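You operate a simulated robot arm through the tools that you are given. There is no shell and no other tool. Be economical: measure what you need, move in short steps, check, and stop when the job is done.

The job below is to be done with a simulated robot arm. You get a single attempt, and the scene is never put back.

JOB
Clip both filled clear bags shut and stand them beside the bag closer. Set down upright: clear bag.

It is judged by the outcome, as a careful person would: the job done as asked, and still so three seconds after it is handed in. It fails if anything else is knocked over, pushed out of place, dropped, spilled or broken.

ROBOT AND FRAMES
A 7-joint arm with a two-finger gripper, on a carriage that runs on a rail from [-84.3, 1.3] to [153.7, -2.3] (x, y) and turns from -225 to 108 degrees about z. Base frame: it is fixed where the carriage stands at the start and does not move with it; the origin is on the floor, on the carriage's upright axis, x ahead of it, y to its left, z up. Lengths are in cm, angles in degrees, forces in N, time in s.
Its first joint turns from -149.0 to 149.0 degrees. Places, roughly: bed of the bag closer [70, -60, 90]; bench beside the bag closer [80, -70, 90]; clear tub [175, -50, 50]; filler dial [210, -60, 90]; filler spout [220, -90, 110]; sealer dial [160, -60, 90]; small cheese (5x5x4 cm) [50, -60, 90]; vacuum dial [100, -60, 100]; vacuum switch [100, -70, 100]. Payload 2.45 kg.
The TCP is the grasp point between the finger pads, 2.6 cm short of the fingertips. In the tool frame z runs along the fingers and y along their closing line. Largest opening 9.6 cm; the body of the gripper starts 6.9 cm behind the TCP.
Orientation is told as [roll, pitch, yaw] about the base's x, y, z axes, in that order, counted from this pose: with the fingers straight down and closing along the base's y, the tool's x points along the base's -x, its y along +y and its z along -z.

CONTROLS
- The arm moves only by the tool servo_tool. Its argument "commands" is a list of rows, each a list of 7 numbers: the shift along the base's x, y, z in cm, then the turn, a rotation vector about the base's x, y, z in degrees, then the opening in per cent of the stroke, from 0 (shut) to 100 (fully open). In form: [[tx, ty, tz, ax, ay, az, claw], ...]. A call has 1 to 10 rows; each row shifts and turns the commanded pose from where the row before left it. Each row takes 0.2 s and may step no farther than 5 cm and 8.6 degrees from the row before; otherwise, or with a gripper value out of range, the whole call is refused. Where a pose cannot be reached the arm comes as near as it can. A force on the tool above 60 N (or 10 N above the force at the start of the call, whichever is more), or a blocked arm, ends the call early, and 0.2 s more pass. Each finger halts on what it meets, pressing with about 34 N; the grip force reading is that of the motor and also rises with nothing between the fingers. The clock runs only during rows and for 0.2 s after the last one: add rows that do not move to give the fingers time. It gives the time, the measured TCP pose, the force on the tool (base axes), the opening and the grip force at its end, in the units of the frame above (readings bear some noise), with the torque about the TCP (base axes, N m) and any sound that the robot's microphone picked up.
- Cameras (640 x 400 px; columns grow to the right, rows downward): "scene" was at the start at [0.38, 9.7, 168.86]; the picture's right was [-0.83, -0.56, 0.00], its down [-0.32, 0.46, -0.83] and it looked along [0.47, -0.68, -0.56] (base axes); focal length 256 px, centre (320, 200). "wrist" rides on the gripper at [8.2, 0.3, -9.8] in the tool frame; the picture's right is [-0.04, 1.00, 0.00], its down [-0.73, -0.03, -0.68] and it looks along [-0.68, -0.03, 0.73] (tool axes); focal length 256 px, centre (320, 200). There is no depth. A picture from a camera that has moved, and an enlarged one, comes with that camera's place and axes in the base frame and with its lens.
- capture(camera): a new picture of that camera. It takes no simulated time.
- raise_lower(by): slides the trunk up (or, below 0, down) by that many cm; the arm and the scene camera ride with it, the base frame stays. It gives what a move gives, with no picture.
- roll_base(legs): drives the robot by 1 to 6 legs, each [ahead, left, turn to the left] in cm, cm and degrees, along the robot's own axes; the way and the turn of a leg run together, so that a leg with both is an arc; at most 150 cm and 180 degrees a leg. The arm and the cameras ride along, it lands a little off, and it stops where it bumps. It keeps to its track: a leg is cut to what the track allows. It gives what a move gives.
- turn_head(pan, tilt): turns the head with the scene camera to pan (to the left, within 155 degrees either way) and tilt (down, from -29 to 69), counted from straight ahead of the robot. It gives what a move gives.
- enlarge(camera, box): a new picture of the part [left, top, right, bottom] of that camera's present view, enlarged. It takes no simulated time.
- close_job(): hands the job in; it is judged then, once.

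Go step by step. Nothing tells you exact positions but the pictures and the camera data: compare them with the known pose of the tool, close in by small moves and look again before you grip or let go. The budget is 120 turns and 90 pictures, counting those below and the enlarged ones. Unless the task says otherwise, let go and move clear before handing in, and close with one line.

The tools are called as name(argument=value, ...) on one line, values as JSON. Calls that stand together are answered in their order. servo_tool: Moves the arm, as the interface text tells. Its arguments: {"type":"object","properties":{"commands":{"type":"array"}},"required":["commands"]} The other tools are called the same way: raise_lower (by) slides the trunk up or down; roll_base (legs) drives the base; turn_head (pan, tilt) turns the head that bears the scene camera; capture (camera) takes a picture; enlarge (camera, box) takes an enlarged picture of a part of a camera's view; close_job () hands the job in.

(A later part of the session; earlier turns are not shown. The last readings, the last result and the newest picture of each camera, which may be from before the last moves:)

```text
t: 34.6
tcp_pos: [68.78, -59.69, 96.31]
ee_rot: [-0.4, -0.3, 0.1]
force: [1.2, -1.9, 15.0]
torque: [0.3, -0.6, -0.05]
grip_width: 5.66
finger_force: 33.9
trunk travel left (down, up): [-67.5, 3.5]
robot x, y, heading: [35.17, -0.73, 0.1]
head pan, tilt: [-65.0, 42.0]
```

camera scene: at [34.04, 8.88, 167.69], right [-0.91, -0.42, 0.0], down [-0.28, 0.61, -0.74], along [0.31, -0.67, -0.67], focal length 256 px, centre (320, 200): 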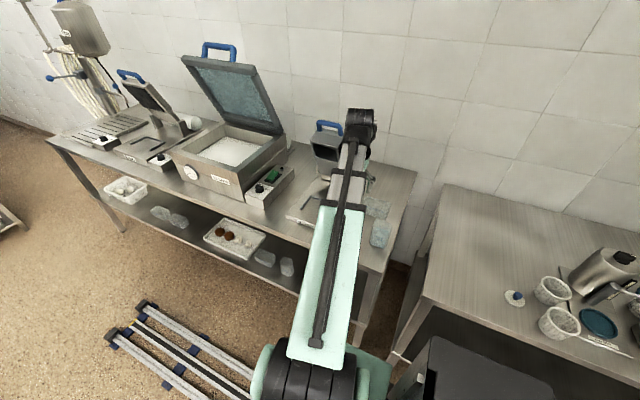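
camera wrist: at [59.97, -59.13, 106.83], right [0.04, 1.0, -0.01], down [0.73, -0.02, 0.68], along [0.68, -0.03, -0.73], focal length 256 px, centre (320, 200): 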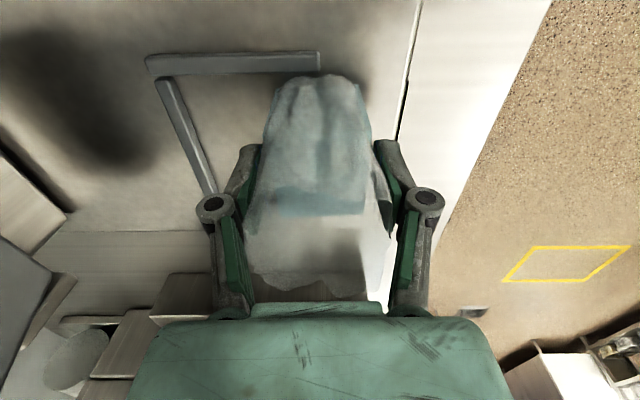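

Contact now is at the plate level (base ~92.3), so the bag is inside the U. I'll ease up a touch, slide it 1.2 cm deeper, set it down, and check.

servo_tool(commands=[[0, 0, 0.35, 0, 0, 0, 20], [0, -0.6, 0, 0, 0, 0, 20], [0, -0.6, 0, 0, 0, 0, 20], [0, 0, -0.2, 0, 0, 0, 20], [0, 0, 0, 0, 0, 0, 20]])

capture(camera="wrist")

enlarge(camera="scene", box=[280, 100, 380, 200])

```text
t: 35.8
tcp_pos: [68.78, -60.93, 96.37]
ee_rot: [-0.4, -0.3, 0.1]
force: [-0.7, -0.5, 0.6]
torque: [0.11, -0.12, 0.0]
grip_width: 5.65
finger_force: 33.8
trunk travel left (down, up): [-67.5, 3.5]
robot x, y, heading: [35.09, -0.44, 0.1]
head pan, tilt: [-65.0, 42.0]
```

```text
51 pictures are left
camera wrist: at [60.64, -60.52, 106.22], right [0.04, 1.0, 0.0], down [0.73, -0.03, 0.68], along [0.68, -0.03, -0.73], focal length 256 px, centre (320, 200)
```

wrist: 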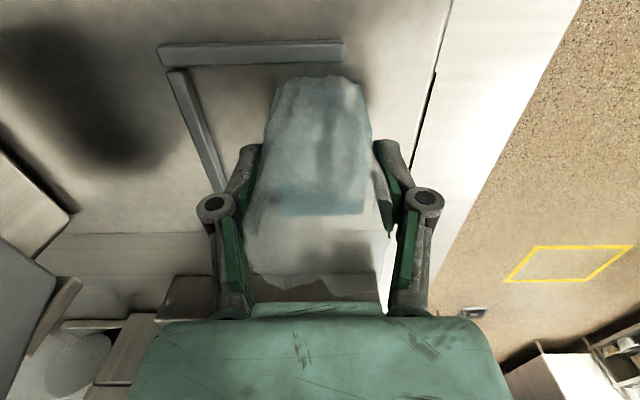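

```text
4.00 times, centred on (330, 150) of scene
camera zoom: at [34.04, 8.9, 167.69], right [-0.91, -0.42, 0.0], down [-0.28, 0.61, -0.74], along [0.31, -0.67, -0.67], focal length 1022 px, centre (280, 400)
```

zoom: 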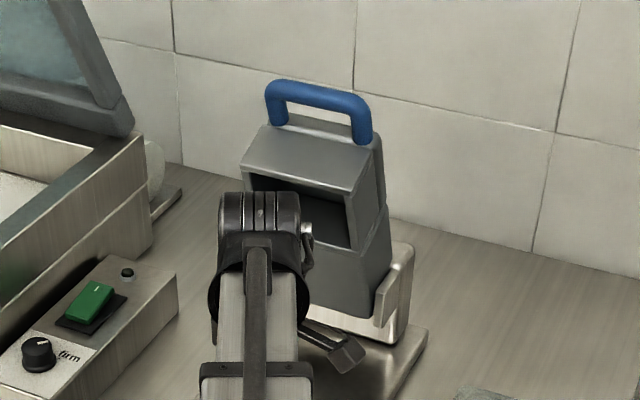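

servo_tool(commands=[[0, 0, -0.1, 0, 0, 0, 60], [0, 0, 0, 0, 0, 0, 70], [0, 0, 0, 0, 0, 0, 75], [0, 0, 2, 0, 0, 0, 75], [0, 0, 3, 0, 0, 0, 75], [0, 0, 4, 0, 0, 0, 75], [0, 4, 2, 0, 0, 0, 75], [0, 4, 0, 0, 0, 0, 75], [0, 4, 0, 0, 0, 0, 75], [0, 0, 0, 0, 0, 0, 75]])

capture(camera="wrist")

enlarge(camera="scene", box=[260, 100, 400, 260])

```text
t: 38.0
tcp_pos: [68.79, -48.85, 107.34]
ee_rot: [-0.2, -0.3, -0.1]
force: [0.3, -0.1, -0.7]
torque: [-0.01, 0.03, 0.02]
grip_width: 7.2
finger_force: 0.0
trunk travel left (down, up): [-67.5, 3.5]
robot x, y, heading: [35.02, -0.56, -0.2]
head pan, tilt: [-65.0, 42.0]
```

```text
49 pictures are left
camera wrist: at [60.69, -48.44, 117.16], right [0.04, 1.0, -0.01], down [0.73, -0.03, 0.68], along [0.68, -0.03, -0.73], focal length 256 px, centre (320, 200)
```

wrist: 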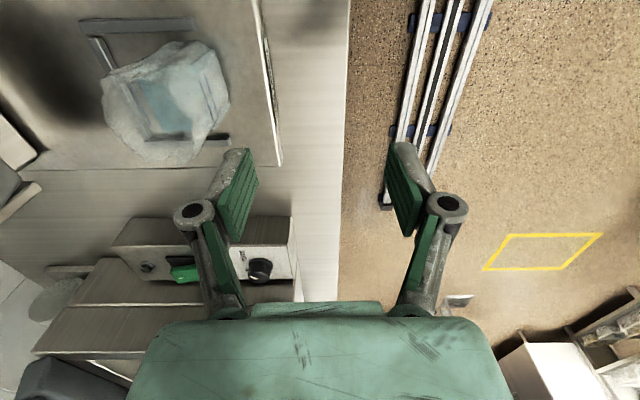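

```text
2.50 times, centred on (330, 180) of scene
camera zoom: at [34.05, 8.94, 167.69], right [-0.91, -0.42, 0.0], down [-0.28, 0.61, -0.74], along [0.31, -0.67, -0.67], focal length 639 px, centre (295, 250)
```

zoom: 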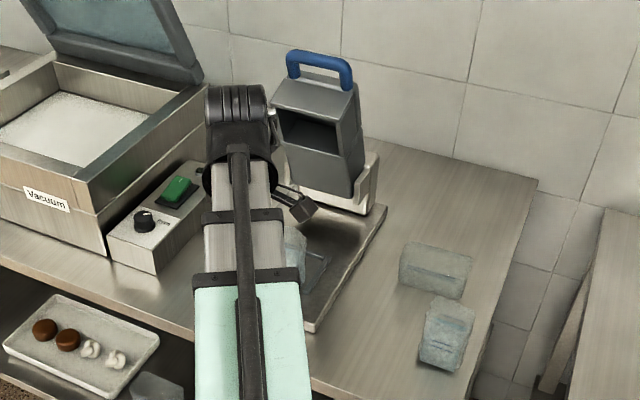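

enlarge(camera="wrist", box=[60, 0, 300, 180])

```text
2.22 times, centred on (180, 90) of wrist
camera zoom: at [60.69, -48.44, 117.16], right [0.04, 1.0, -0.01], down [0.73, -0.03, 0.68], along [0.68, -0.03, -0.73], focal length 569 px, centre (631, 444)
```

zoom: 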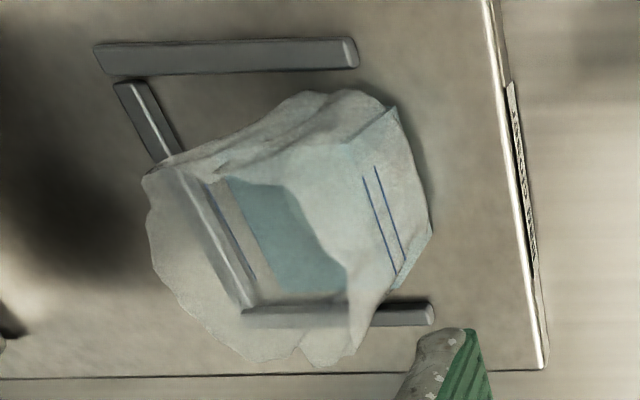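

A stands upright inside the U, about 2 cm short of the back bar. I'll close the fingers, come down in front of it and push it gently back.

servo_tool(commands=[[0, -3, 0, 0, 0, 0, 40], [0, 0, -3.5, 0, 0, 0, 10], [0, 0, -4, 0, 0, 0, 0], [0, 0, -3.3, 0, 0, 0, 0], [0, 0, 0, 0, 0, 0, 0]])

servo_tool(commands=[[0, -1.5, 0, 0, 0, 0, 0], [0, -1.5, 0, 0, 0, 0, 0], [0, -1, 0, 0, 0, 0, 0], [0, 0, 0, 0, 0, 0, 0]])

capture(camera="wrist")

```text
t: 39.2
tcp_pos: [68.84, -51.97, 96.31]
ee_rot: [-0.3, -0.2, 0.0]
force: [-0.4, -0.2, -0.6]
torque: [0.03, 0.01, 0.0]
grip_width: 0.0
finger_force: 28.3
trunk travel left (down, up): [-67.5, 3.5]
robot x, y, heading: [34.87, -0.61, 0.2]
head pan, tilt: [-65.0, 42.0]
```

```text
t: 40.2
tcp_pos: [68.79, -55.92, 96.36]
ee_rot: [-0.3, -0.2, 0.0]
force: [-0.4, -0.3, -0.2]
torque: [-0.03, 0.01, 0.01]
grip_width: 0.0
finger_force: 28.7
trunk travel left (down, up): [-67.5, 3.5]
robot x, y, heading: [34.64, -0.65, -0.2]
head pan, tilt: [-65.0, 42.0]
```

```text
46 pictures are left
camera wrist: at [60.66, -55.5, 106.26], right [0.04, 1.0, 0.0], down [0.73, -0.03, 0.68], along [0.68, -0.03, -0.73], focal length 256 px, centre (320, 200)
```

wrist: 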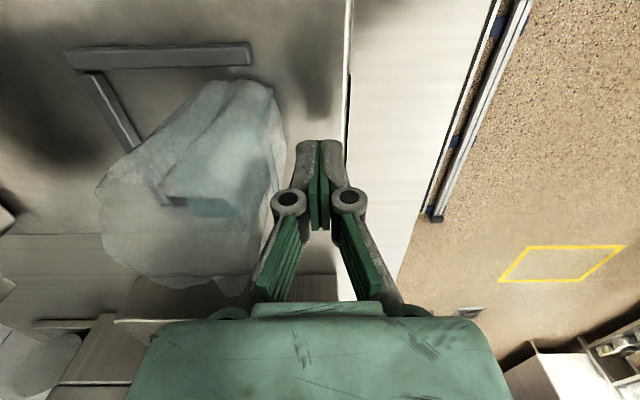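

The knuckles would touch the bag's rim first, so I'll back off, turn the tool -90° (slim side toward the bag) and push low.

servo_tool(commands=[[0, 2, 0, 0, 0, -8.5, 0], [0, 1, 0, 0, 0, -8.5, 0], [0, 0, 0, 0, 0, -8.5, 0], [0, 0, 0, 0, 0, -8.5, 0], [0, 0, 0, 0, 0, -8.5, 0], [0, 0, 0, 0, 0, -8.5, 0], [0, 0, 0, 0, 0, -8.5, 0], [0, 0, 0, 0, 0, -8.5, 0], [0, 0, 0, 0, 0, -8.5, 0], [0, 0, 0, 0, 0, -8.5, 0]])

servo_tool(commands=[[0, 0, -0.5, 0, 0, -5, 0], [0, -1.5, 0, 0, 0, 0, 0], [0, -1.5, 0, 0, 0, 0, 0], [0, 0, 0, 0, 0, 0, 0]])

capture(camera="wrist")

```text
t: 42.4
tcp_pos: [68.68, -52.97, 96.4]
ee_rot: [-0.2, -0.2, -85.1]
force: [0.0, -0.1, -0.8]
torque: [0.04, 0.02, 0.0]
grip_width: 0.0
finger_force: 27.7
trunk travel left (down, up): [-67.5, 3.5]
robot x, y, heading: [34.75, -0.56, -0.3]
head pan, tilt: [-65.0, 42.0]
```

```text
t: 43.4
tcp_pos: [68.8, -55.88, 95.92]
ee_rot: [-0.3, -0.2, -90.1]
force: [-0.3, 0.3, -0.6]
torque: [-0.01, -0.02, -0.02]
grip_width: 0.01
finger_force: 28.5
trunk travel left (down, up): [-67.5, 3.5]
robot x, y, heading: [35.04, -0.26, -0.1]
head pan, tilt: [-65.0, 42.0]
```

```text
45 pictures are left
camera wrist: at [69.23, -47.69, 105.81], right [1.0, -0.04, 0.0], down [-0.03, -0.73, 0.68], along [-0.03, -0.68, -0.73], focal length 256 px, centre (320, 200)
```

wrist: 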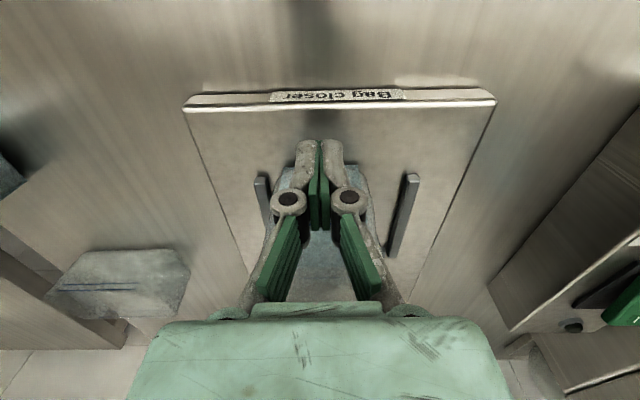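

servo_tool(commands=[[0, -0.7, 0, 0, 0, 0, 0], [0, -0.7, 0, 0, 0, 0, 0], [0, 0, 0, 0, 0, 0, 0]])

servo_tool(commands=[[0, -0.5, 0, 0, 0, 0, 0], [0, -0.5, 0, 0, 0, 0, 0], [0, 0, 0, 0, 0, 0, 0]])

servo_tool(commands=[[0, -0.5, 0, 0, 0, 0, 0], [0, 0, 0, 0, 0, 0, 0]])

capture(camera="wrist")

```text
t: 44.2
tcp_pos: [68.77, -57.41, 95.79]
ee_rot: [-0.4, -0.2, -90.0]
force: [0.0, 0.2, 0.6]
torque: [0.01, -0.01, 0.0]
grip_width: 0.0
finger_force: 27.8
trunk travel left (down, up): [-67.5, 3.5]
robot x, y, heading: [35.46, -0.5, -0.0]
head pan, tilt: [-65.0, 42.0]
```

```text
t: 45.0
tcp_pos: [68.81, -58.36, 95.91]
ee_rot: [-0.3, -0.1, -90.0]
force: [-0.2, 0.1, 1.2]
torque: [0.02, 0.01, -0.05]
grip_width: 0.6
finger_force: 28.8
trunk travel left (down, up): [-67.5, 3.5]
robot x, y, heading: [34.95, -0.66, -0.1]
head pan, tilt: [-65.0, 42.0]
```

```text
t: 45.6
tcp_pos: [68.63, -58.85, 95.87]
ee_rot: [-0.3, -0.2, -90.0]
force: [1.0, 0.4, 0.1]
torque: [0.01, -0.01, 0.04]
grip_width: 0.59
finger_force: 29.0
trunk travel left (down, up): [-67.5, 3.5]
robot x, y, heading: [35.14, -0.49, 0.3]
head pan, tilt: [-65.0, 42.0]
```

```text
44 pictures are left
camera wrist: at [69.16, -50.63, 105.83], right [1.0, -0.04, 0.0], down [-0.03, -0.73, 0.68], along [-0.03, -0.68, -0.73], focal length 256 px, centre (320, 200)
```

wrist: 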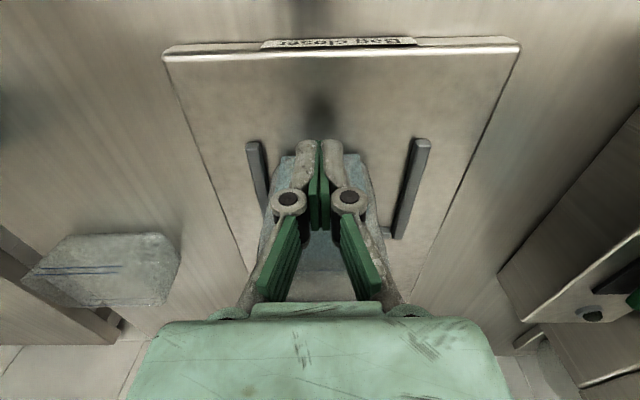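

servo_tool(commands=[[0, -0.4, 0, 0, 0, 0, 0], [0, 0, 0, 0, 0, 0, 0]])

servo_tool(commands=[[0, -0.4, 0, 0, 0, 0, 0], [0, 0, 0, 0, 0, 0, 0]])

enlarge(camera="wrist", box=[200, 80, 460, 310])

```text
t: 46.2
tcp_pos: [68.63, -59.21, 95.98]
ee_rot: [-0.4, -0.2, -90.0]
force: [0.4, 1.1, 0.0]
torque: [0.0, 0.04, 0.02]
grip_width: 0.6
finger_force: 28.3
trunk travel left (down, up): [-67.5, 3.5]
robot x, y, heading: [35.0, -0.19, 0.2]
head pan, tilt: [-65.0, 42.0]
```

```text
t: 46.8
tcp_pos: [68.71, -59.66, 95.92]
ee_rot: [-0.4, -0.2, -90.0]
force: [0.3, 0.4, -0.1]
torque: [0.05, 0.02, 0.01]
grip_width: 0.59
finger_force: 28.2
trunk travel left (down, up): [-67.5, 3.5]
robot x, y, heading: [35.21, -0.82, -0.0]
head pan, tilt: [-65.0, 42.0]
```

```text
1.74 times, centred on (330, 195) of wrist
camera zoom: at [69.16, -51.42, 105.83], right [1.0, -0.04, 0.0], down [-0.03, -0.73, 0.68], along [-0.03, -0.68, -0.73], focal length 445 px, centre (303, 209)
```

zoom: 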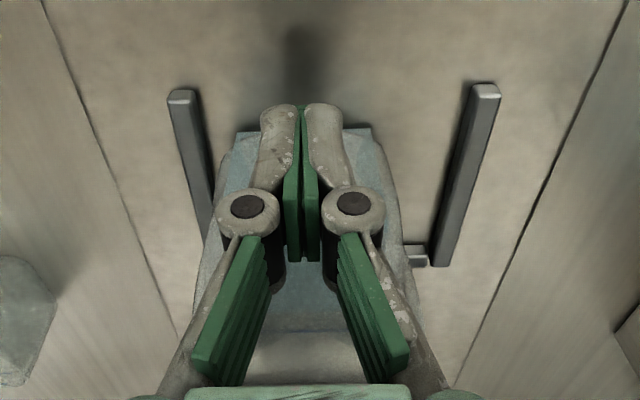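

servo_tool(commands=[[0, -0.3, 0, 0, 0, 0, 0], [0, 0, 0, 0, 0, 0, 0]])

servo_tool(commands=[[0, -0.3, 0, 0, 0, 0, 0], [0, 0, 0, 0, 0, 0, 0]])

```text
t: 47.4
tcp_pos: [68.73, -59.88, 95.89]
ee_rot: [-0.4, -0.1, -89.9]
force: [-0.3, 0.4, 0.3]
torque: [0.02, 0.02, -0.04]
grip_width: 0.59
finger_force: 28.3
trunk travel left (down, up): [-67.5, 3.5]
robot x, y, heading: [35.17, -0.68, -0.1]
head pan, tilt: [-65.0, 42.0]
```

```text
t: 48.0
tcp_pos: [68.79, -60.14, 96.0]
ee_rot: [-0.2, -0.2, -90.0]
force: [-0.5, 0.4, -0.1]
torque: [0.03, 0.01, -0.03]
grip_width: 0.58
finger_force: 28.7
trunk travel left (down, up): [-67.5, 3.5]
robot x, y, heading: [35.33, -0.77, 0.0]
head pan, tilt: [-65.0, 42.0]
```

servo_tool(commands=[[0, -0.3, 0, 0, 0, 0, 0], [0, 0, 0, 0, 0, 0, 0]])

enlarge(camera="wrist", box=[200, 60, 460, 310])

enlarge(camera="scene", box=[280, 110, 380, 240])

```text
t: 48.6
tcp_pos: [68.76, -60.74, 95.79]
ee_rot: [-0.3, -0.2, -90.0]
force: [-0.2, -0.2, 0.0]
torque: [-0.01, 0.0, -0.01]
grip_width: 0.57
finger_force: 28.4
trunk travel left (down, up): [-67.5, 3.5]
robot x, y, heading: [35.04, -0.19, -0.0]
head pan, tilt: [-65.0, 42.0]
```

```text
1.60 times, centred on (330, 185) of wrist
camera zoom: at [69.19, -52.29, 105.82], right [1.0, -0.04, 0.0], down [-0.03, -0.73, 0.68], along [-0.03, -0.68, -0.73], focal length 410 px, centre (304, 224)
```

zoom: 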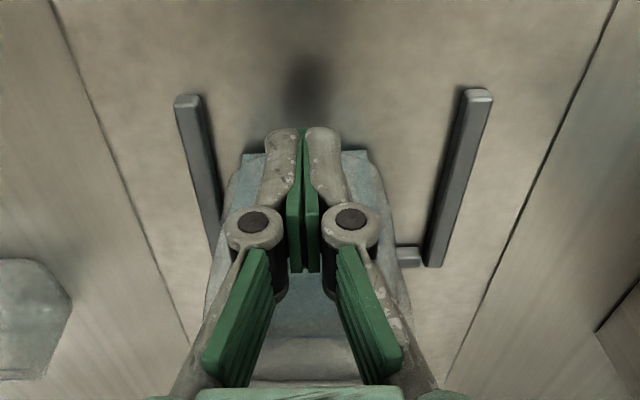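

```text
3.08 times, centred on (330, 175) of scene
camera zoom: at [34.05, 8.9, 167.69], right [-0.91, -0.42, 0.0], down [-0.28, 0.61, -0.74], along [0.31, -0.67, -0.67], focal length 786 px, centre (289, 277)
```

zoom: 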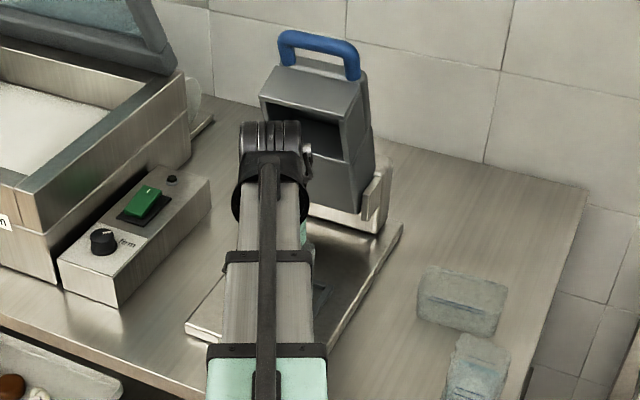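

The bag is now well inside the U (front at ≈ -60.9). I'll loosen the fingers, back away and check it.

servo_tool(commands=[[0, 0, 0, 0, 0, 0, 15], [0, 0, 0, 0, 0, 0, 15], [0, 1.5, 0, 0, 0, 0, 15], [0, 2, 0, 0, 0, 0, 15], [0, 4, 0, 0, 0, 0, 15], [0, 4, 2, 0, 0, 0, 15], [0, 0, 4, 0, 0, 0, 15], [0, 0, 4, 0, 0, 0, 15], [0, 0, 0, 0, 0, 0, 15]])

enlarge(camera="wrist", box=[160, 60, 520, 300])

enlarge(camera="scene", box=[280, 110, 380, 240])

```text
t: 50.6
tcp_pos: [68.81, -49.21, 106.01]
ee_rot: [-0.2, -0.2, -90.0]
force: [0.0, 0.5, 0.7]
torque: [-0.03, 0.0, 0.0]
grip_width: 1.44
finger_force: 0.0
trunk travel left (down, up): [-67.5, 3.5]
robot x, y, heading: [34.87, -0.45, 0.1]
head pan, tilt: [-65.0, 42.0]
```

```text
1.67 times, centred on (340, 180) of wrist
camera zoom: at [69.22, -40.85, 115.82], right [1.0, -0.04, 0.0], down [-0.03, -0.73, 0.68], along [-0.03, -0.68, -0.73], focal length 427 px, centre (287, 233)
```

zoom: 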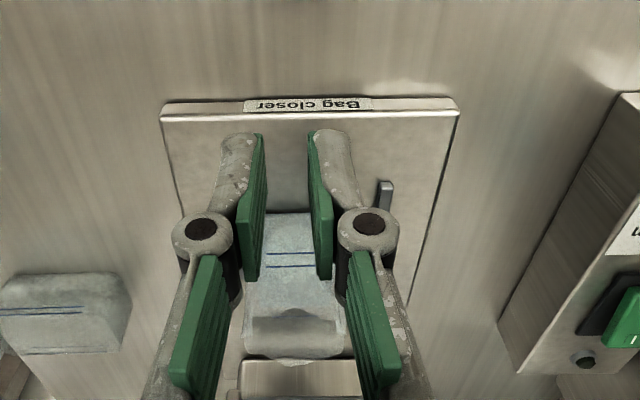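

```text
3.08 times, centred on (330, 175) of scene
camera zoom: at [34.04, 8.92, 167.69], right [-0.91, -0.42, 0.0], down [-0.28, 0.61, -0.74], along [0.31, -0.67, -0.67], focal length 786 px, centre (289, 277)
```

zoom: 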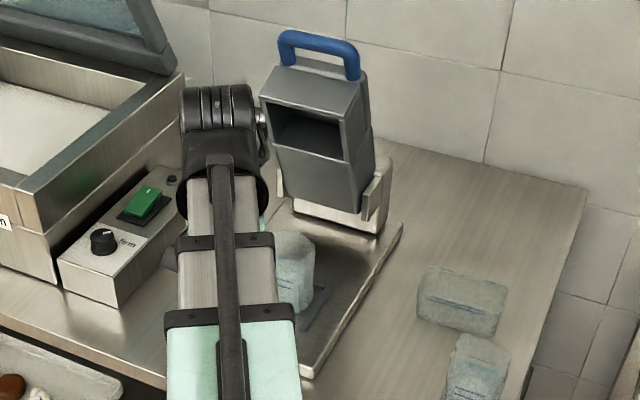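

A stands upright in the guide. The handle bar triangulates to about (68,-72.9,125.4), so I'll rise, turn the tool so that the fingers close along y, and come above the handle.

servo_tool(commands=[[0, 0, 4.5, 0, 0, 8.5, 40], [0, 0, 4.5, 0, 0, 8.5, 60], [0, 0, 4.5, 0, 0, 8.5, 60], [0, 0, 4.5, 0, 0, 8.5, 60], [0, 0, 4.5, 0, 0, 8.5, 60], [0, 0, 4.5, 0, 0, 8.5, 60], [0, 0, 0, 0, 0, 8.5, 60], [0, 0, 0, 0, 0, 8.5, 60], [0, 0, 0, 0, 0, 8.5, 60], [0, 0, 0, 0, 0, 8.5, 60]])

servo_tool(commands=[[0, 0, 0, 0, 0, 5, 60], [0, -4, 0, 0, 0, 0, 60], [0, -4, 0, 0, 0, 0, 60], [0, 0, 0, 0, 0, 0, 60]])

capture(camera="wrist")

capture(camera="scene")

```text
t: 52.8
tcp_pos: [71.07, -52.74, 124.56]
ee_rot: [-0.6, -0.3, -4.8]
force: [0.1, 0.8, -0.1]
torque: [-0.01, 0.01, 0.01]
grip_width: 5.78
finger_force: 0.0
out of reach, approached as far as the arm can: row 4, 5, 6, 7
trunk travel left (down, up): [-67.5, 3.5]
robot x, y, heading: [34.85, -0.57, -0.2]
head pan, tilt: [-65.0, 42.0]
```

```text
t: 53.8
tcp_pos: [70.8, -60.72, 124.84]
ee_rot: [-0.2, -0.2, 0.1]
force: [-1.0, -0.4, -0.3]
torque: [0.05, 0.02, -0.02]
grip_width: 5.76
finger_force: 0.1
trunk travel left (down, up): [-67.5, 3.5]
robot x, y, heading: [35.41, -0.23, -0.1]
head pan, tilt: [-65.0, 42.0]
```

```text
38 pictures are left
camera wrist: at [62.79, -60.3, 134.65], right [0.04, 1.0, -0.01], down [0.73, -0.03, 0.68], along [0.68, -0.03, -0.73], focal length 256 px, centre (320, 200)
```

wrist: 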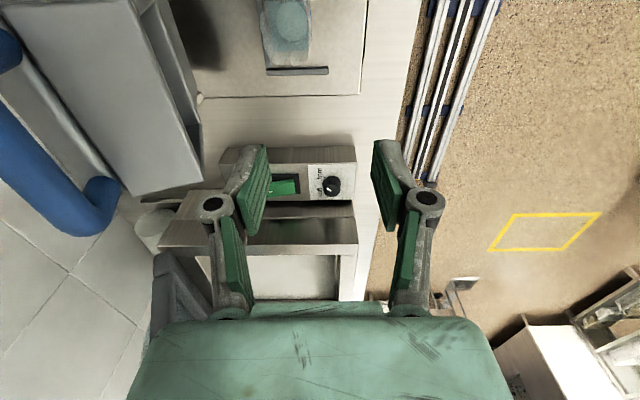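

```text
37 pictures are left
camera scene: at [34.04, 8.88, 167.69], right [-0.91, -0.42, 0.0], down [-0.28, 0.61, -0.74], along [0.31, -0.67, -0.67], focal length 256 px, centre (320, 200)
```

scene: 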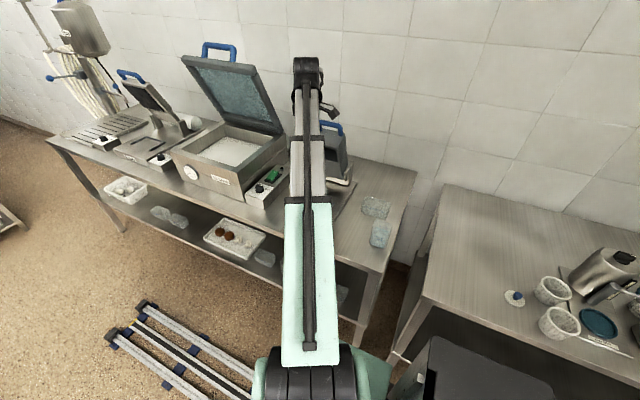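

raise_lower(by=3.5)

servo_tool(commands=[[-1, -1, 2, 0, 0, 0, 60], [-1, -2, 2, 0, 0, 0, 60], [-0.6, -2, 0, 0, 0, 0, 60], [0, 0, 0, 0, 0, 0, 60]])

capture(camera="wrist")

enlarge(camera="scene", box=[260, 20, 400, 200])

```text
t: 54.6
tcp_pos: [70.86, -60.69, 128.18]
ee_rot: [-0.3, -0.2, -0.1]
force: [0.2, 0.5, -0.6]
torque: [0.02, -0.01, 0.0]
grip_width: 5.77
finger_force: 0.0
trunk travel left (down, up): [-71.0, 0.0]
robot x, y, heading: [35.08, -0.53, -0.1]
head pan, tilt: [-65.0, 42.0]
```

```text
t: 55.6
tcp_pos: [68.33, -65.67, 132.15]
ee_rot: [-0.2, -0.2, 0.0]
force: [0.1, -0.4, 0.4]
torque: [0.01, 0.04, 0.01]
grip_width: 5.78
finger_force: 0.0
trunk travel left (down, up): [-71.0, 0.0]
robot x, y, heading: [35.07, -0.88, -0.0]
head pan, tilt: [-65.0, 42.0]
```

```text
36 pictures are left
camera wrist: at [60.16, -65.26, 142.16], right [0.04, 1.0, 0.0], down [0.73, -0.03, 0.68], along [0.68, -0.03, -0.73], focal length 256 px, centre (320, 200)
```

wrist: 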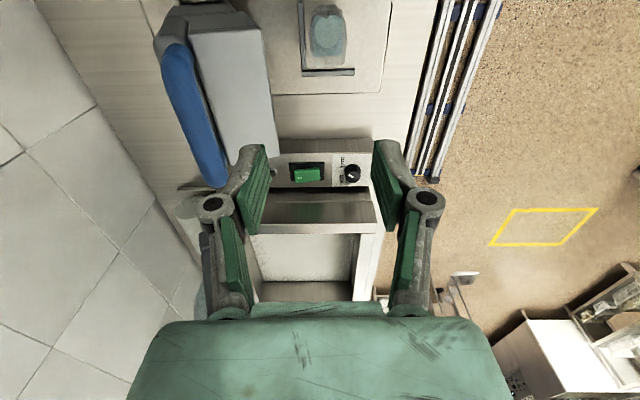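

```text
2.22 times, centred on (330, 110) of scene
camera zoom: at [34.05, 8.88, 171.19], right [-0.91, -0.42, 0.0], down [-0.28, 0.61, -0.74], along [0.31, -0.67, -0.67], focal length 568 px, centre (298, 400)
```

zoom: 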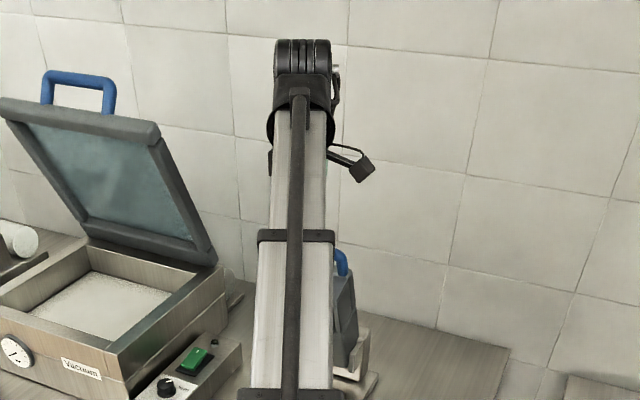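

servo_tool(commands=[[0, -3, 0, 0, 0, 0, 50], [0, -3, 0, 0, 0, 0, 50], [0, -2.3, 0, 0, 0, 0, 50], [0, 0, 0, 0, 0, 0, 50]])

capture(camera="wrist")

```text
t: 56.6
tcp_pos: [68.28, -74.0, 132.15]
ee_rot: [-0.3, -0.2, 0.1]
force: [-0.6, -0.5, 0.3]
torque: [0.02, 0.02, 0.0]
grip_width: 4.81
finger_force: 0.0
trunk travel left (down, up): [-71.0, 0.0]
robot x, y, heading: [35.07, -0.46, -0.1]
head pan, tilt: [-65.0, 42.0]
```

```text
34 pictures are left
camera wrist: at [60.13, -73.57, 142.12], right [0.04, 1.0, 0.0], down [0.73, -0.03, 0.68], along [0.68, -0.03, -0.73], focal length 256 px, centre (320, 200)
```

wrist: 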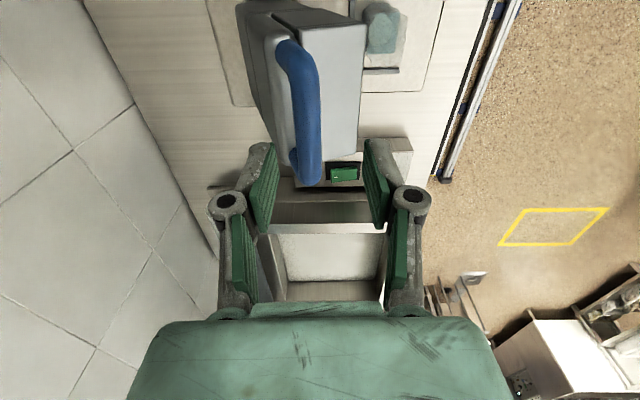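

servo_tool(commands=[[0, -0.9, 0, 0, 0, 0, 50], [0, 0, -2, 0, 0, 0, 50], [0, 0, -2, 0, 0, 0, 50], [0, 0, 0, 0, 0, 0, 50]])

capture(camera="wrist")

```text
t: 57.6
tcp_pos: [68.33, -74.77, 128.17]
ee_rot: [-0.4, -0.2, 0.0]
force: [0.0, 0.0, -0.2]
torque: [-0.02, 0.01, 0.01]
grip_width: 4.81
finger_force: 0.0
trunk travel left (down, up): [-71.0, 0.0]
robot x, y, heading: [35.28, -0.68, 0.0]
head pan, tilt: [-65.0, 42.0]
```

```text
33 pictures are left
camera wrist: at [60.21, -74.43, 138.1], right [0.04, 1.0, 0.0], down [0.73, -0.03, 0.68], along [0.68, -0.03, -0.73], focal length 256 px, centre (320, 200)
```

wrist: 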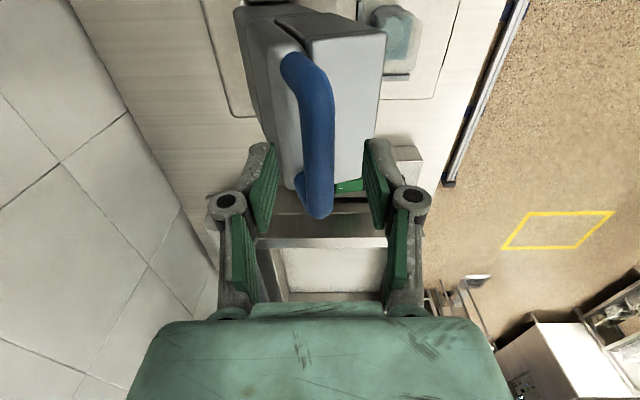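

servo_tool(commands=[[0, 0, -0.8, 0, 0, 0, 50], [0, 0, -0.8, 0, 0, 0, 50], [0, 0, 0, 0, 0, 0, 30], [0, 0, 0, 0, 0, 0, 5], [0, 0, 0, 0, 0, 0, 0], [0, 0, 0, 0, 0, 0, 0]])

capture(camera="wrist")

```text
t: 59.0
tcp_pos: [68.36, -74.86, 126.67]
ee_rot: [-0.3, -0.2, -0.1]
force: [0.4, -2.5, 3.1]
torque: [-0.22, -0.21, -1.15]
grip_width: 1.97
finger_force: 44.6
trunk travel left (down, up): [-71.0, 0.0]
robot x, y, heading: [35.23, -0.71, 0.0]
head pan, tilt: [-65.0, 42.0]
```

```text
32 pictures are left
camera wrist: at [60.18, -74.46, 136.56], right [0.04, 1.0, -0.01], down [0.73, -0.03, 0.68], along [0.68, -0.03, -0.73], focal length 256 px, centre (320, 200)
```

wrist: 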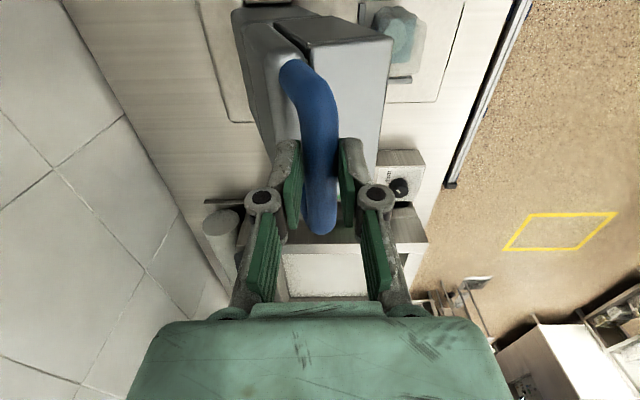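

The handle is gripped. I'll pull it along an arc about the hinge (est. y=-79, z=98), starting with a small step to check the forces.

servo_tool(commands=[[0, 1.5, -0.25, -2, 0, 0, 0], [0, 1.5, -0.35, -2, 0, 0, 0], [0, 0, 0, 0, 0, 0, 0]])

```text
t: 59.8
tcp_pos: [68.37, -71.87, 125.89]
ee_rot: [-4.3, -0.2, 0.1]
force: [1.8, -4.3, -6.7]
torque: [0.11, -0.41, -0.98]
grip_width: 2.0
finger_force: 45.1
trunk travel left (down, up): [-71.0, 0.0]
robot x, y, heading: [35.26, -0.62, 0.0]
head pan, tilt: [-65.0, 42.0]
```

servo_tool(commands=[[0, 2.8, -1.0, -5, 0, 0, 0], [0, 2.7, -1.2, -5, 0, 0, 0], [0, 2.5, -1.4, -5, 0, 0, 0], [0, 0, 0, 0, 0, 0, 0]])

enlarge(camera="scene", box=[260, 60, 400, 220])

```text
t: 60.8
tcp_pos: [68.44, -64.12, 122.15]
ee_rot: [-19.3, -0.1, 0.1]
force: [5.0, -12.3, -14.3]
torque: [-0.06, -0.67, -0.72]
grip_width: 1.96
finger_force: 44.8
trunk travel left (down, up): [-71.0, 0.0]
robot x, y, heading: [35.19, -0.76, 0.1]
head pan, tilt: [-65.0, 42.0]
```

```text
2.50 times, centred on (330, 140) of scene
camera zoom: at [34.19, 8.58, 171.2], right [-0.91, -0.42, 0.0], down [-0.28, 0.61, -0.74], along [0.31, -0.67, -0.67], focal length 639 px, centre (295, 350)
```

zoom: 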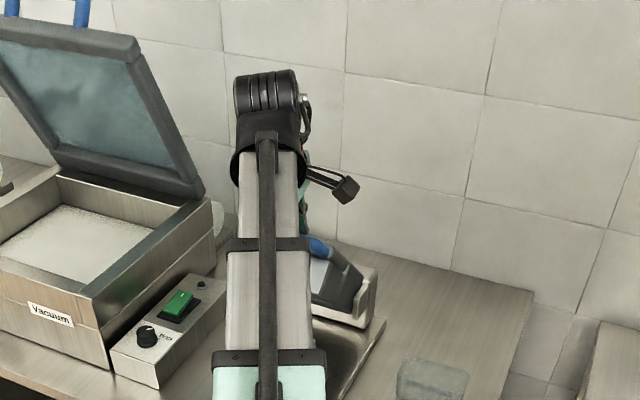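

servo_tool(commands=[[0, -0.3, -0.8, 0, 0, 0, 0], [0, 0, 0, 0, 0, 0, 0]])

```text
t: 61.4
tcp_pos: [68.36, -63.72, 121.9]
ee_rot: [-19.4, -0.3, 0.2]
force: [9.0, 14.6, 25.4]
torque: [-0.03, -0.32, -0.91]
grip_width: 1.96
finger_force: 44.1
trunk travel left (down, up): [-71.0, 0.0]
robot x, y, heading: [35.1, -0.62, 0.2]
head pan, tilt: [-65.0, 42.0]
```

servo_tool(commands=[[0, 2.0, -1.2, -2, 0, 0, 0], [0, 1.7, -1.6, -2, 0, 0, 0], [0, 0, 0, 0, 0, 0, 0]])

```text
t: 62.2
tcp_pos: [68.43, -60.41, 118.75]
ee_rot: [-23.3, -0.2, 0.2]
force: [14.3, 6.4, 8.9]
torque: [0.3, -1.11, -0.39]
grip_width: 2.0
finger_force: 44.6
trunk travel left (down, up): [-71.0, 0.0]
robot x, y, heading: [35.21, -0.29, 0.2]
head pan, tilt: [-65.0, 42.0]
```

servo_tool(commands=[[0.3, 1.7, -1.65, -2, 0, 0, 0], [0, 1.5, -1.8, -2, 0, 0, 0], [0, 0, 0, 0, 0, 0, 0]])

```text
t: 63.0
tcp_pos: [68.52, -57.47, 115.24]
ee_rot: [-27.4, 0.0, 0.0]
force: [1.4, -10.7, -2.6]
torque: [-0.22, 0.23, -0.82]
grip_width: 1.98
finger_force: 44.4
trunk travel left (down, up): [-71.0, 0.0]
robot x, y, heading: [35.41, -0.5, -0.1]
head pan, tilt: [-65.0, 42.0]
```

servo_tool(commands=[[0, 1.1, -2.1, -2, 0, 0, 0], [0, 1.0, -2.2, -2, 0, 0, 0], [0, 0, 0, 0, 0, 0, 0]])

capture(camera="wrist")

```text
t: 63.8
tcp_pos: [68.61, -55.04, 111.16]
ee_rot: [-31.2, -0.2, 0.0]
force: [-2.4, 1.0, 3.8]
torque: [0.24, 0.0, -0.51]
grip_width: 1.96
finger_force: 44.6
trunk travel left (down, up): [-71.0, 0.0]
robot x, y, heading: [35.23, -0.16, 0.0]
head pan, tilt: [-65.0, 42.0]
```

```text
30 pictures are left
camera wrist: at [60.43, -49.76, 119.39], right [0.04, 0.85, -0.52], down [0.73, 0.33, 0.6], along [0.68, -0.4, -0.61], focal length 256 px, centre (320, 200)
```

wrist: 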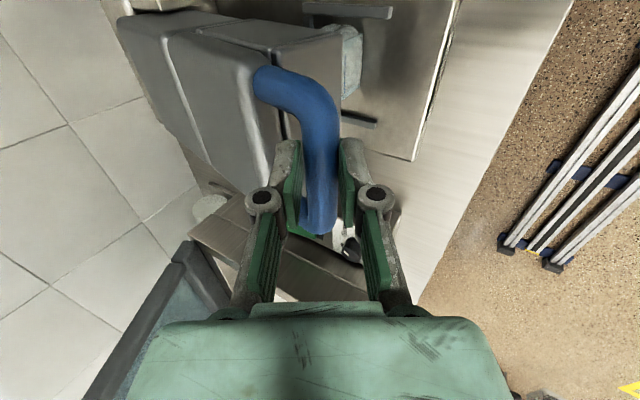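

servo_tool(commands=[[0, 0.9, -2.2, -2, 0, 0, 0], [0, 0.7, -2.3, -2, 0, 0, 0], [0, 0, 0, 0, 0, 0, 0]])

enlarge(camera="scene", box=[260, 100, 400, 240])

```text
t: 64.6
tcp_pos: [68.59, -53.58, 106.53]
ee_rot: [-35.2, -0.3, 0.2]
force: [-3.2, -2.7, 3.5]
torque: [0.0, -0.27, -0.22]
grip_width: 1.99
finger_force: 44.5
trunk travel left (down, up): [-71.0, 0.0]
robot x, y, heading: [35.22, -0.32, 0.1]
head pan, tilt: [-65.0, 42.0]
```

```text
2.86 times, centred on (330, 170) of scene
camera zoom: at [33.99, 8.89, 171.19], right [-0.91, -0.42, 0.0], down [-0.28, 0.61, -0.74], along [0.31, -0.67, -0.67], focal length 730 px, centre (291, 286)
```

zoom: 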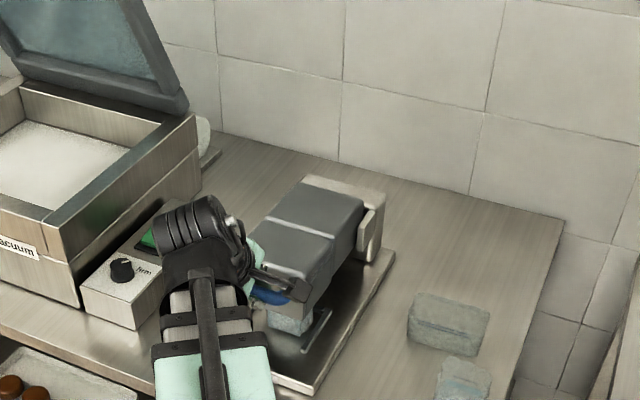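

servo_tool(commands=[[0, 0.4, -1.5, -2, 0, 0, 0], [0, 0.2, -1.2, -1, 0, 0, 0], [0, 0, 0, 0, 0, 0, 0]])

servo_tool(commands=[[0, 0.1, -1, 0, 0, 0, 0], [0, 0, 0, 0, 0, 0, 0]])

```text
t: 65.2
tcp_pos: [68.6, -53.14, 104.79]
ee_rot: [-39.8, -0.4, 0.5]
force: [-3.7, 10.9, 31.2]
torque: [-0.28, -0.16, -0.63]
grip_width: 1.96
finger_force: 45.0
trunk travel left (down, up): [-71.0, 0.0]
robot x, y, heading: [35.18, -0.58, -0.0]
head pan, tilt: [-65.0, 42.0]
stopped in row 3: the force on the tool passed its limit at 66 N (the readings are from after the stop); the commanded pose is now the measured one
```

```text
t: 65.7
tcp_pos: [68.67, -53.66, 104.23]
ee_rot: [-40.8, -0.4, 0.6]
force: [-4.5, 6.3, 28.4]
torque: [-0.33, 0.33, -0.72]
grip_width: 1.93
finger_force: 44.0
trunk travel left (down, up): [-71.0, 0.0]
robot x, y, heading: [35.03, -0.4, 0.2]
head pan, tilt: [-65.0, 42.0]
stopped in row 2: the force on the tool passed its limit at 78 N (the readings are from after the stop); the commanded pose is now the measured one
```

The head has met resistance with no click sound. I'll look.

enlarge(camera="scene", box=[270, 140, 360, 230])

enlarge(camera="wrist", box=[180, 0, 480, 240])

```text
4.44 times, centred on (315, 185) of scene
camera zoom: at [33.84, 9.22, 171.12], right [-0.91, -0.42, 0.0], down [-0.28, 0.61, -0.74], along [0.31, -0.68, -0.67], focal length 1136 px, centre (342, 267)
```

zoom: 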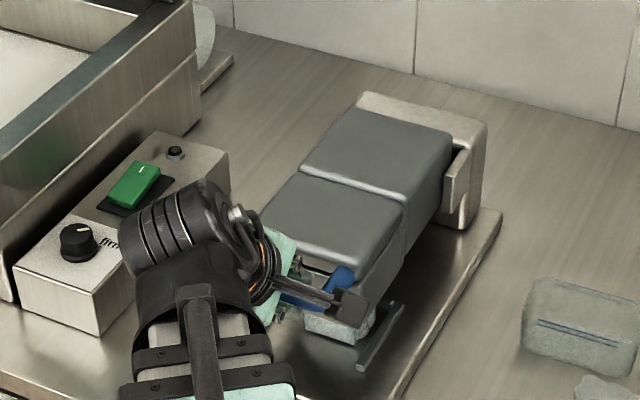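

```text
1.67 times, centred on (330, 120) of wrist
camera zoom: at [60.44, -47.05, 111.51], right [0.04, 0.76, -0.65], down [0.73, 0.43, 0.54], along [0.69, -0.49, -0.53], focal length 427 px, centre (303, 333)
```

zoom: 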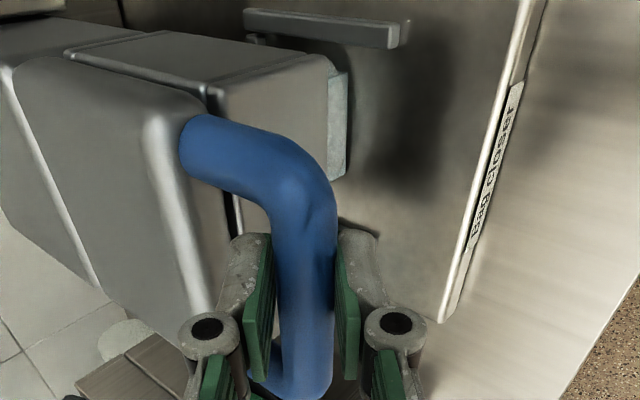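

servo_tool(commands=[[0, 0, -0.5, 0, 0, 0, 0], [0, 0, 0, 0, 0, 0, 0]])

servo_tool(commands=[[0, 0, -0.5, 0, 0, 0, 0], [0, 0, 0, 0, 0, 0, 0], [0, 0, 0, 0, 0, 0, 0]])

```text
t: 66.3
tcp_pos: [68.83, -53.88, 103.67]
ee_rot: [-41.3, -0.3, 0.7]
force: [-3.8, -11.9, 57.7]
torque: [-0.77, -0.2, -0.43]
grip_width: 1.89
finger_force: 44.4
trunk travel left (down, up): [-71.0, 0.0]
robot x, y, heading: [35.19, -0.59, -0.2]
head pan, tilt: [-65.0, 42.0]
```

```text
t: 66.7
tcp_pos: [68.86, -54.11, 103.76]
ee_rot: [-41.9, -0.4, 0.9]
force: [-4.8, 6.4, 28.1]
torque: [-0.28, 0.19, -0.7]
grip_width: 1.92
finger_force: 43.6
trunk travel left (down, up): [-71.0, 0.0]
robot x, y, heading: [35.37, -0.19, -0.0]
head pan, tilt: [-65.0, 42.0]
stopped in row 1: the force on the tool passed its limit at 77 N (the readings are from after the stop); the commanded pose is now the measured one
```

servo_tool(commands=[[0, 0, -0.2, 0, 0, 0, 0], [0, 0, 0, 0, 0, 0, 0], [0, 0, 0, 0, 0, 0, 0], [0, 0, 0, 0, 0, 0, 0], [0, 0, 0, 0, 0, 0, 0]])

enlarge(camera="scene", box=[290, 170, 350, 230])

```text
t: 67.9
tcp_pos: [68.74, -54.1, 103.55]
ee_rot: [-42.0, -0.4, 1.0]
force: [-5.8, -5.5, 53.3]
torque: [-0.51, -0.24, -0.39]
grip_width: 1.88
finger_force: 44.3
trunk travel left (down, up): [-71.0, 0.0]
robot x, y, heading: [35.5, -0.56, -0.2]
head pan, tilt: [-65.0, 42.0]
```

```text
6.67 times, centred on (320, 200) of scene
camera zoom: at [33.73, 9.23, 171.18], right [-0.91, -0.42, 0.0], down [-0.28, 0.61, -0.74], along [0.31, -0.68, -0.67], focal length 1704 px, centre (320, 200)
```

zoom: 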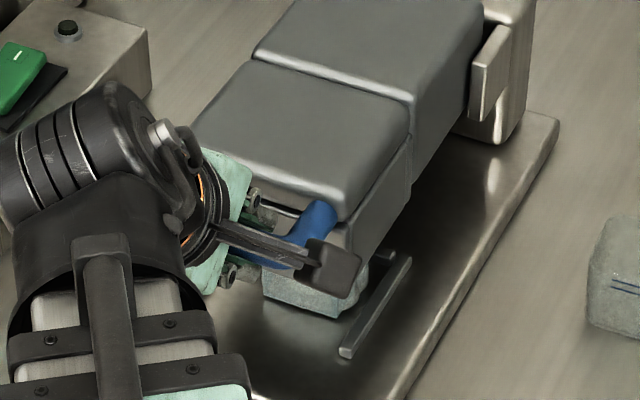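

I'll lift the head back open along the same arc.

servo_tool(commands=[[0, 0.1, 1.2, 1, 0, 0, 0], [0, -0.2, 1.8, 2, 0, 0, 0], [0, -0.6, 2.2, 3, 0, 0, 0], [0, 0, 0, 0, 0, 0, 0]])

servo_tool(commands=[[0, -0.8, 2.2, 3, 0, 0, 0], [0, -1.0, 2.2, 3, 0, 0, 0], [0, 0, 0, 0, 0, 0, 0]])

enlarge(camera="scene", box=[270, 130, 370, 230])

```text
t: 68.9
tcp_pos: [68.79, -55.44, 108.25]
ee_rot: [-35.3, -0.4, 0.6]
force: [-14.2, -31.2, -7.2]
torque: [-0.05, -0.06, -0.58]
grip_width: 1.89
finger_force: 44.4
trunk travel left (down, up): [-71.0, 0.0]
robot x, y, heading: [35.14, -0.62, 0.1]
head pan, tilt: [-65.0, 42.0]
```

```text
t: 69.7
tcp_pos: [68.68, -57.32, 112.66]
ee_rot: [-29.2, -0.5, 0.6]
force: [-15.5, -36.4, -16.8]
torque: [-0.21, -0.07, -0.67]
grip_width: 1.9
finger_force: 44.2
trunk travel left (down, up): [-71.0, 0.0]
robot x, y, heading: [35.28, -0.67, -0.1]
head pan, tilt: [-65.0, 42.0]
```

```text
4.00 times, centred on (320, 180) of scene
camera zoom: at [33.93, 8.23, 171.21], right [-0.91, -0.42, 0.0], down [-0.28, 0.61, -0.74], along [0.31, -0.67, -0.67], focal length 1022 px, centre (320, 280)
```

zoom: 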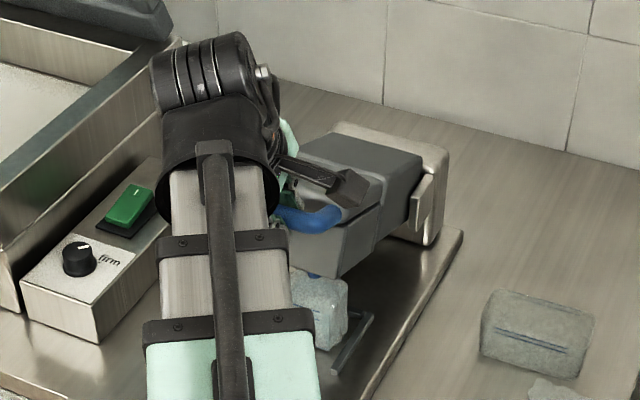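

A blue clip is visible on the bag's neck, so it worked. I'll continue raising the head to its open rest.

servo_tool(commands=[[-0.2, -1.7, 1.9, 3, 0, 0, 0], [0, -1.5, 1.8, 3, 0, 0, 0], [0, -1.6, 1.7, 3, 0, 0, 0], [0, 0, 0, 0, 0, 0, 0]])

servo_tool(commands=[[0, -2.2, 1.6, 3, 0, 0, 0], [0, -2.4, 1.5, 3, 0, 0, 0], [0, -2.5, 1.3, 3, 0, 0, 0], [0, 0, 0, 0, 0, 0, 0]])

```text
t: 70.7
tcp_pos: [68.66, -61.62, 118.32]
ee_rot: [-20.3, -0.7, 0.5]
force: [-9.9, -4.5, 0.0]
torque: [0.0, 0.62, -0.94]
grip_width: 1.91
finger_force: 44.0
trunk travel left (down, up): [-71.0, 0.0]
robot x, y, heading: [34.96, -0.33, -0.2]
head pan, tilt: [-65.0, 42.0]
```

```text
t: 71.7
tcp_pos: [68.65, -68.35, 122.94]
ee_rot: [-11.5, -0.8, 0.5]
force: [-9.5, 9.0, 26.4]
torque: [0.0, -0.1, -0.83]
grip_width: 1.88
finger_force: 44.4
trunk travel left (down, up): [-71.0, 0.0]
robot x, y, heading: [35.07, -0.47, -0.4]
head pan, tilt: [-65.0, 42.0]
```

servo_tool(commands=[[-0.1, -2.2, 1.5, 4, 0, 0, 0], [0, -2.2, 0.8, 4, 0, 0, 0], [0, 0, 0, 0, 0, 0, 0]])

servo_tool(commands=[[0, -1.5, 0.4, 3, 0, 0, 0], [0, 0, 0, 0, 0, 0, 0]])

```text
t: 72.5
tcp_pos: [68.57, -73.24, 124.76]
ee_rot: [-3.3, -0.8, 0.3]
force: [-8.0, -5.8, -11.6]
torque: [-0.24, 0.05, -0.93]
grip_width: 1.9
finger_force: 44.4
trunk travel left (down, up): [-71.0, 0.0]
robot x, y, heading: [35.15, -0.32, -0.0]
head pan, tilt: [-65.0, 42.0]
```

```text
t: 73.1
tcp_pos: [68.45, -74.78, 125.2]
ee_rot: [-0.2, -0.8, 0.3]
force: [-10.5, -7.3, -19.2]
torque: [-0.1, 0.13, -0.88]
grip_width: 1.91
finger_force: 44.2
trunk travel left (down, up): [-71.0, 0.0]
robot x, y, heading: [35.21, -0.28, -0.1]
head pan, tilt: [-65.0, 42.0]
```

The head is back at its start angle. I'll open, rise clear, and return toward the front to check the bag.

servo_tool(commands=[[0, 0, 0.2, 0, 0, 0, 30], [0, 0, 0, 0, 0, 0, 50], [0, 0, 2, 0, 0.5, 0, 50], [0, 0, 3, 0, 0, 0, 50], [0, 0, 2, 0, 0, 0, 60], [0, 4.5, 0, 0, 0, 0, 75], [0, 4.5, 0, 0, 0, 0, 75], [0, 4.5, 0, 0, 0, 0, 75], [0, 0, 0, 0, 0, 0, 75]])

enlarge(camera="wrist", box=[120, 0, 400, 200])

enlarge(camera="scene", box=[260, 80, 400, 240])

```text
t: 75.1
tcp_pos: [68.91, -61.32, 131.76]
ee_rot: [-0.8, -0.5, 0.3]
force: [-0.7, 0.5, 0.4]
torque: [-0.03, 0.0, 0.04]
grip_width: 7.18
finger_force: 0.0
out of reach, approached as far as the arm can: row 8
trunk travel left (down, up): [-71.0, 0.0]
robot x, y, heading: [35.47, -0.6, 0.1]
head pan, tilt: [-65.0, 42.0]
```

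```text
2.00 times, centred on (260, 100) of wrist
camera zoom: at [60.69, -60.87, 141.59], right [0.03, 1.0, -0.01], down [0.73, -0.02, 0.69], along [0.69, -0.03, -0.73], focal length 512 px, centre (440, 400)
```

zoom: 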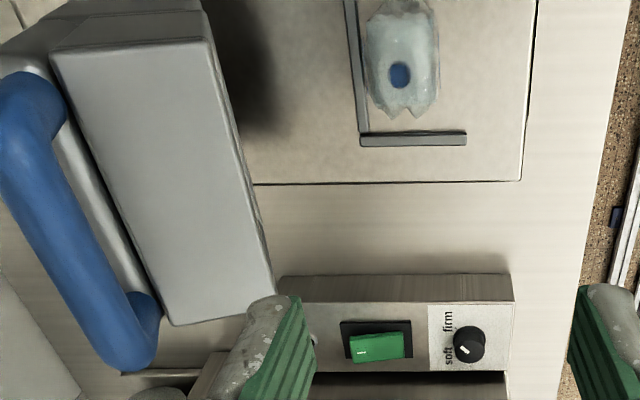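

```text
2.50 times, centred on (330, 160) of scene
camera zoom: at [34.07, 8.94, 171.19], right [-0.91, -0.42, 0.0], down [-0.28, 0.61, -0.74], along [0.31, -0.67, -0.67], focal length 639 px, centre (295, 300)
```

zoom: 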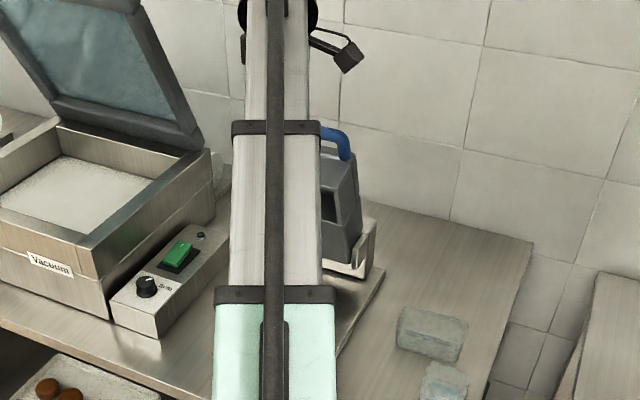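

The bag is clipped and standing. I'll zoom in to get its exact place relative to the back bar before taking it out.

enlarge(camera="wrist", box=[220, 0, 370, 90])

```text
4.27 times, centred on (295, 45) of wrist
camera zoom: at [60.69, -60.87, 141.59], right [0.03, 1.0, -0.01], down [0.73, -0.02, 0.69], along [0.69, -0.03, -0.73], focal length 1092 px, centre (427, 861)
```

zoom: 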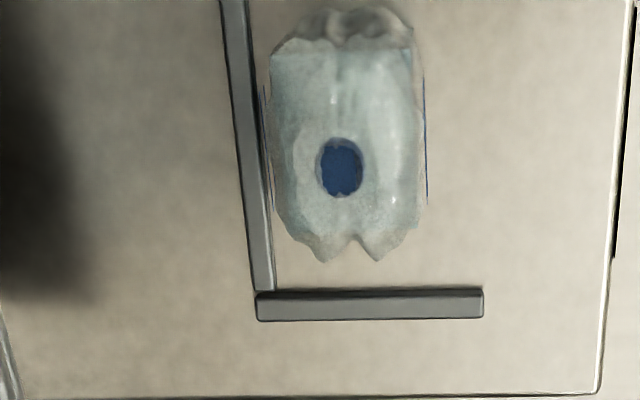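

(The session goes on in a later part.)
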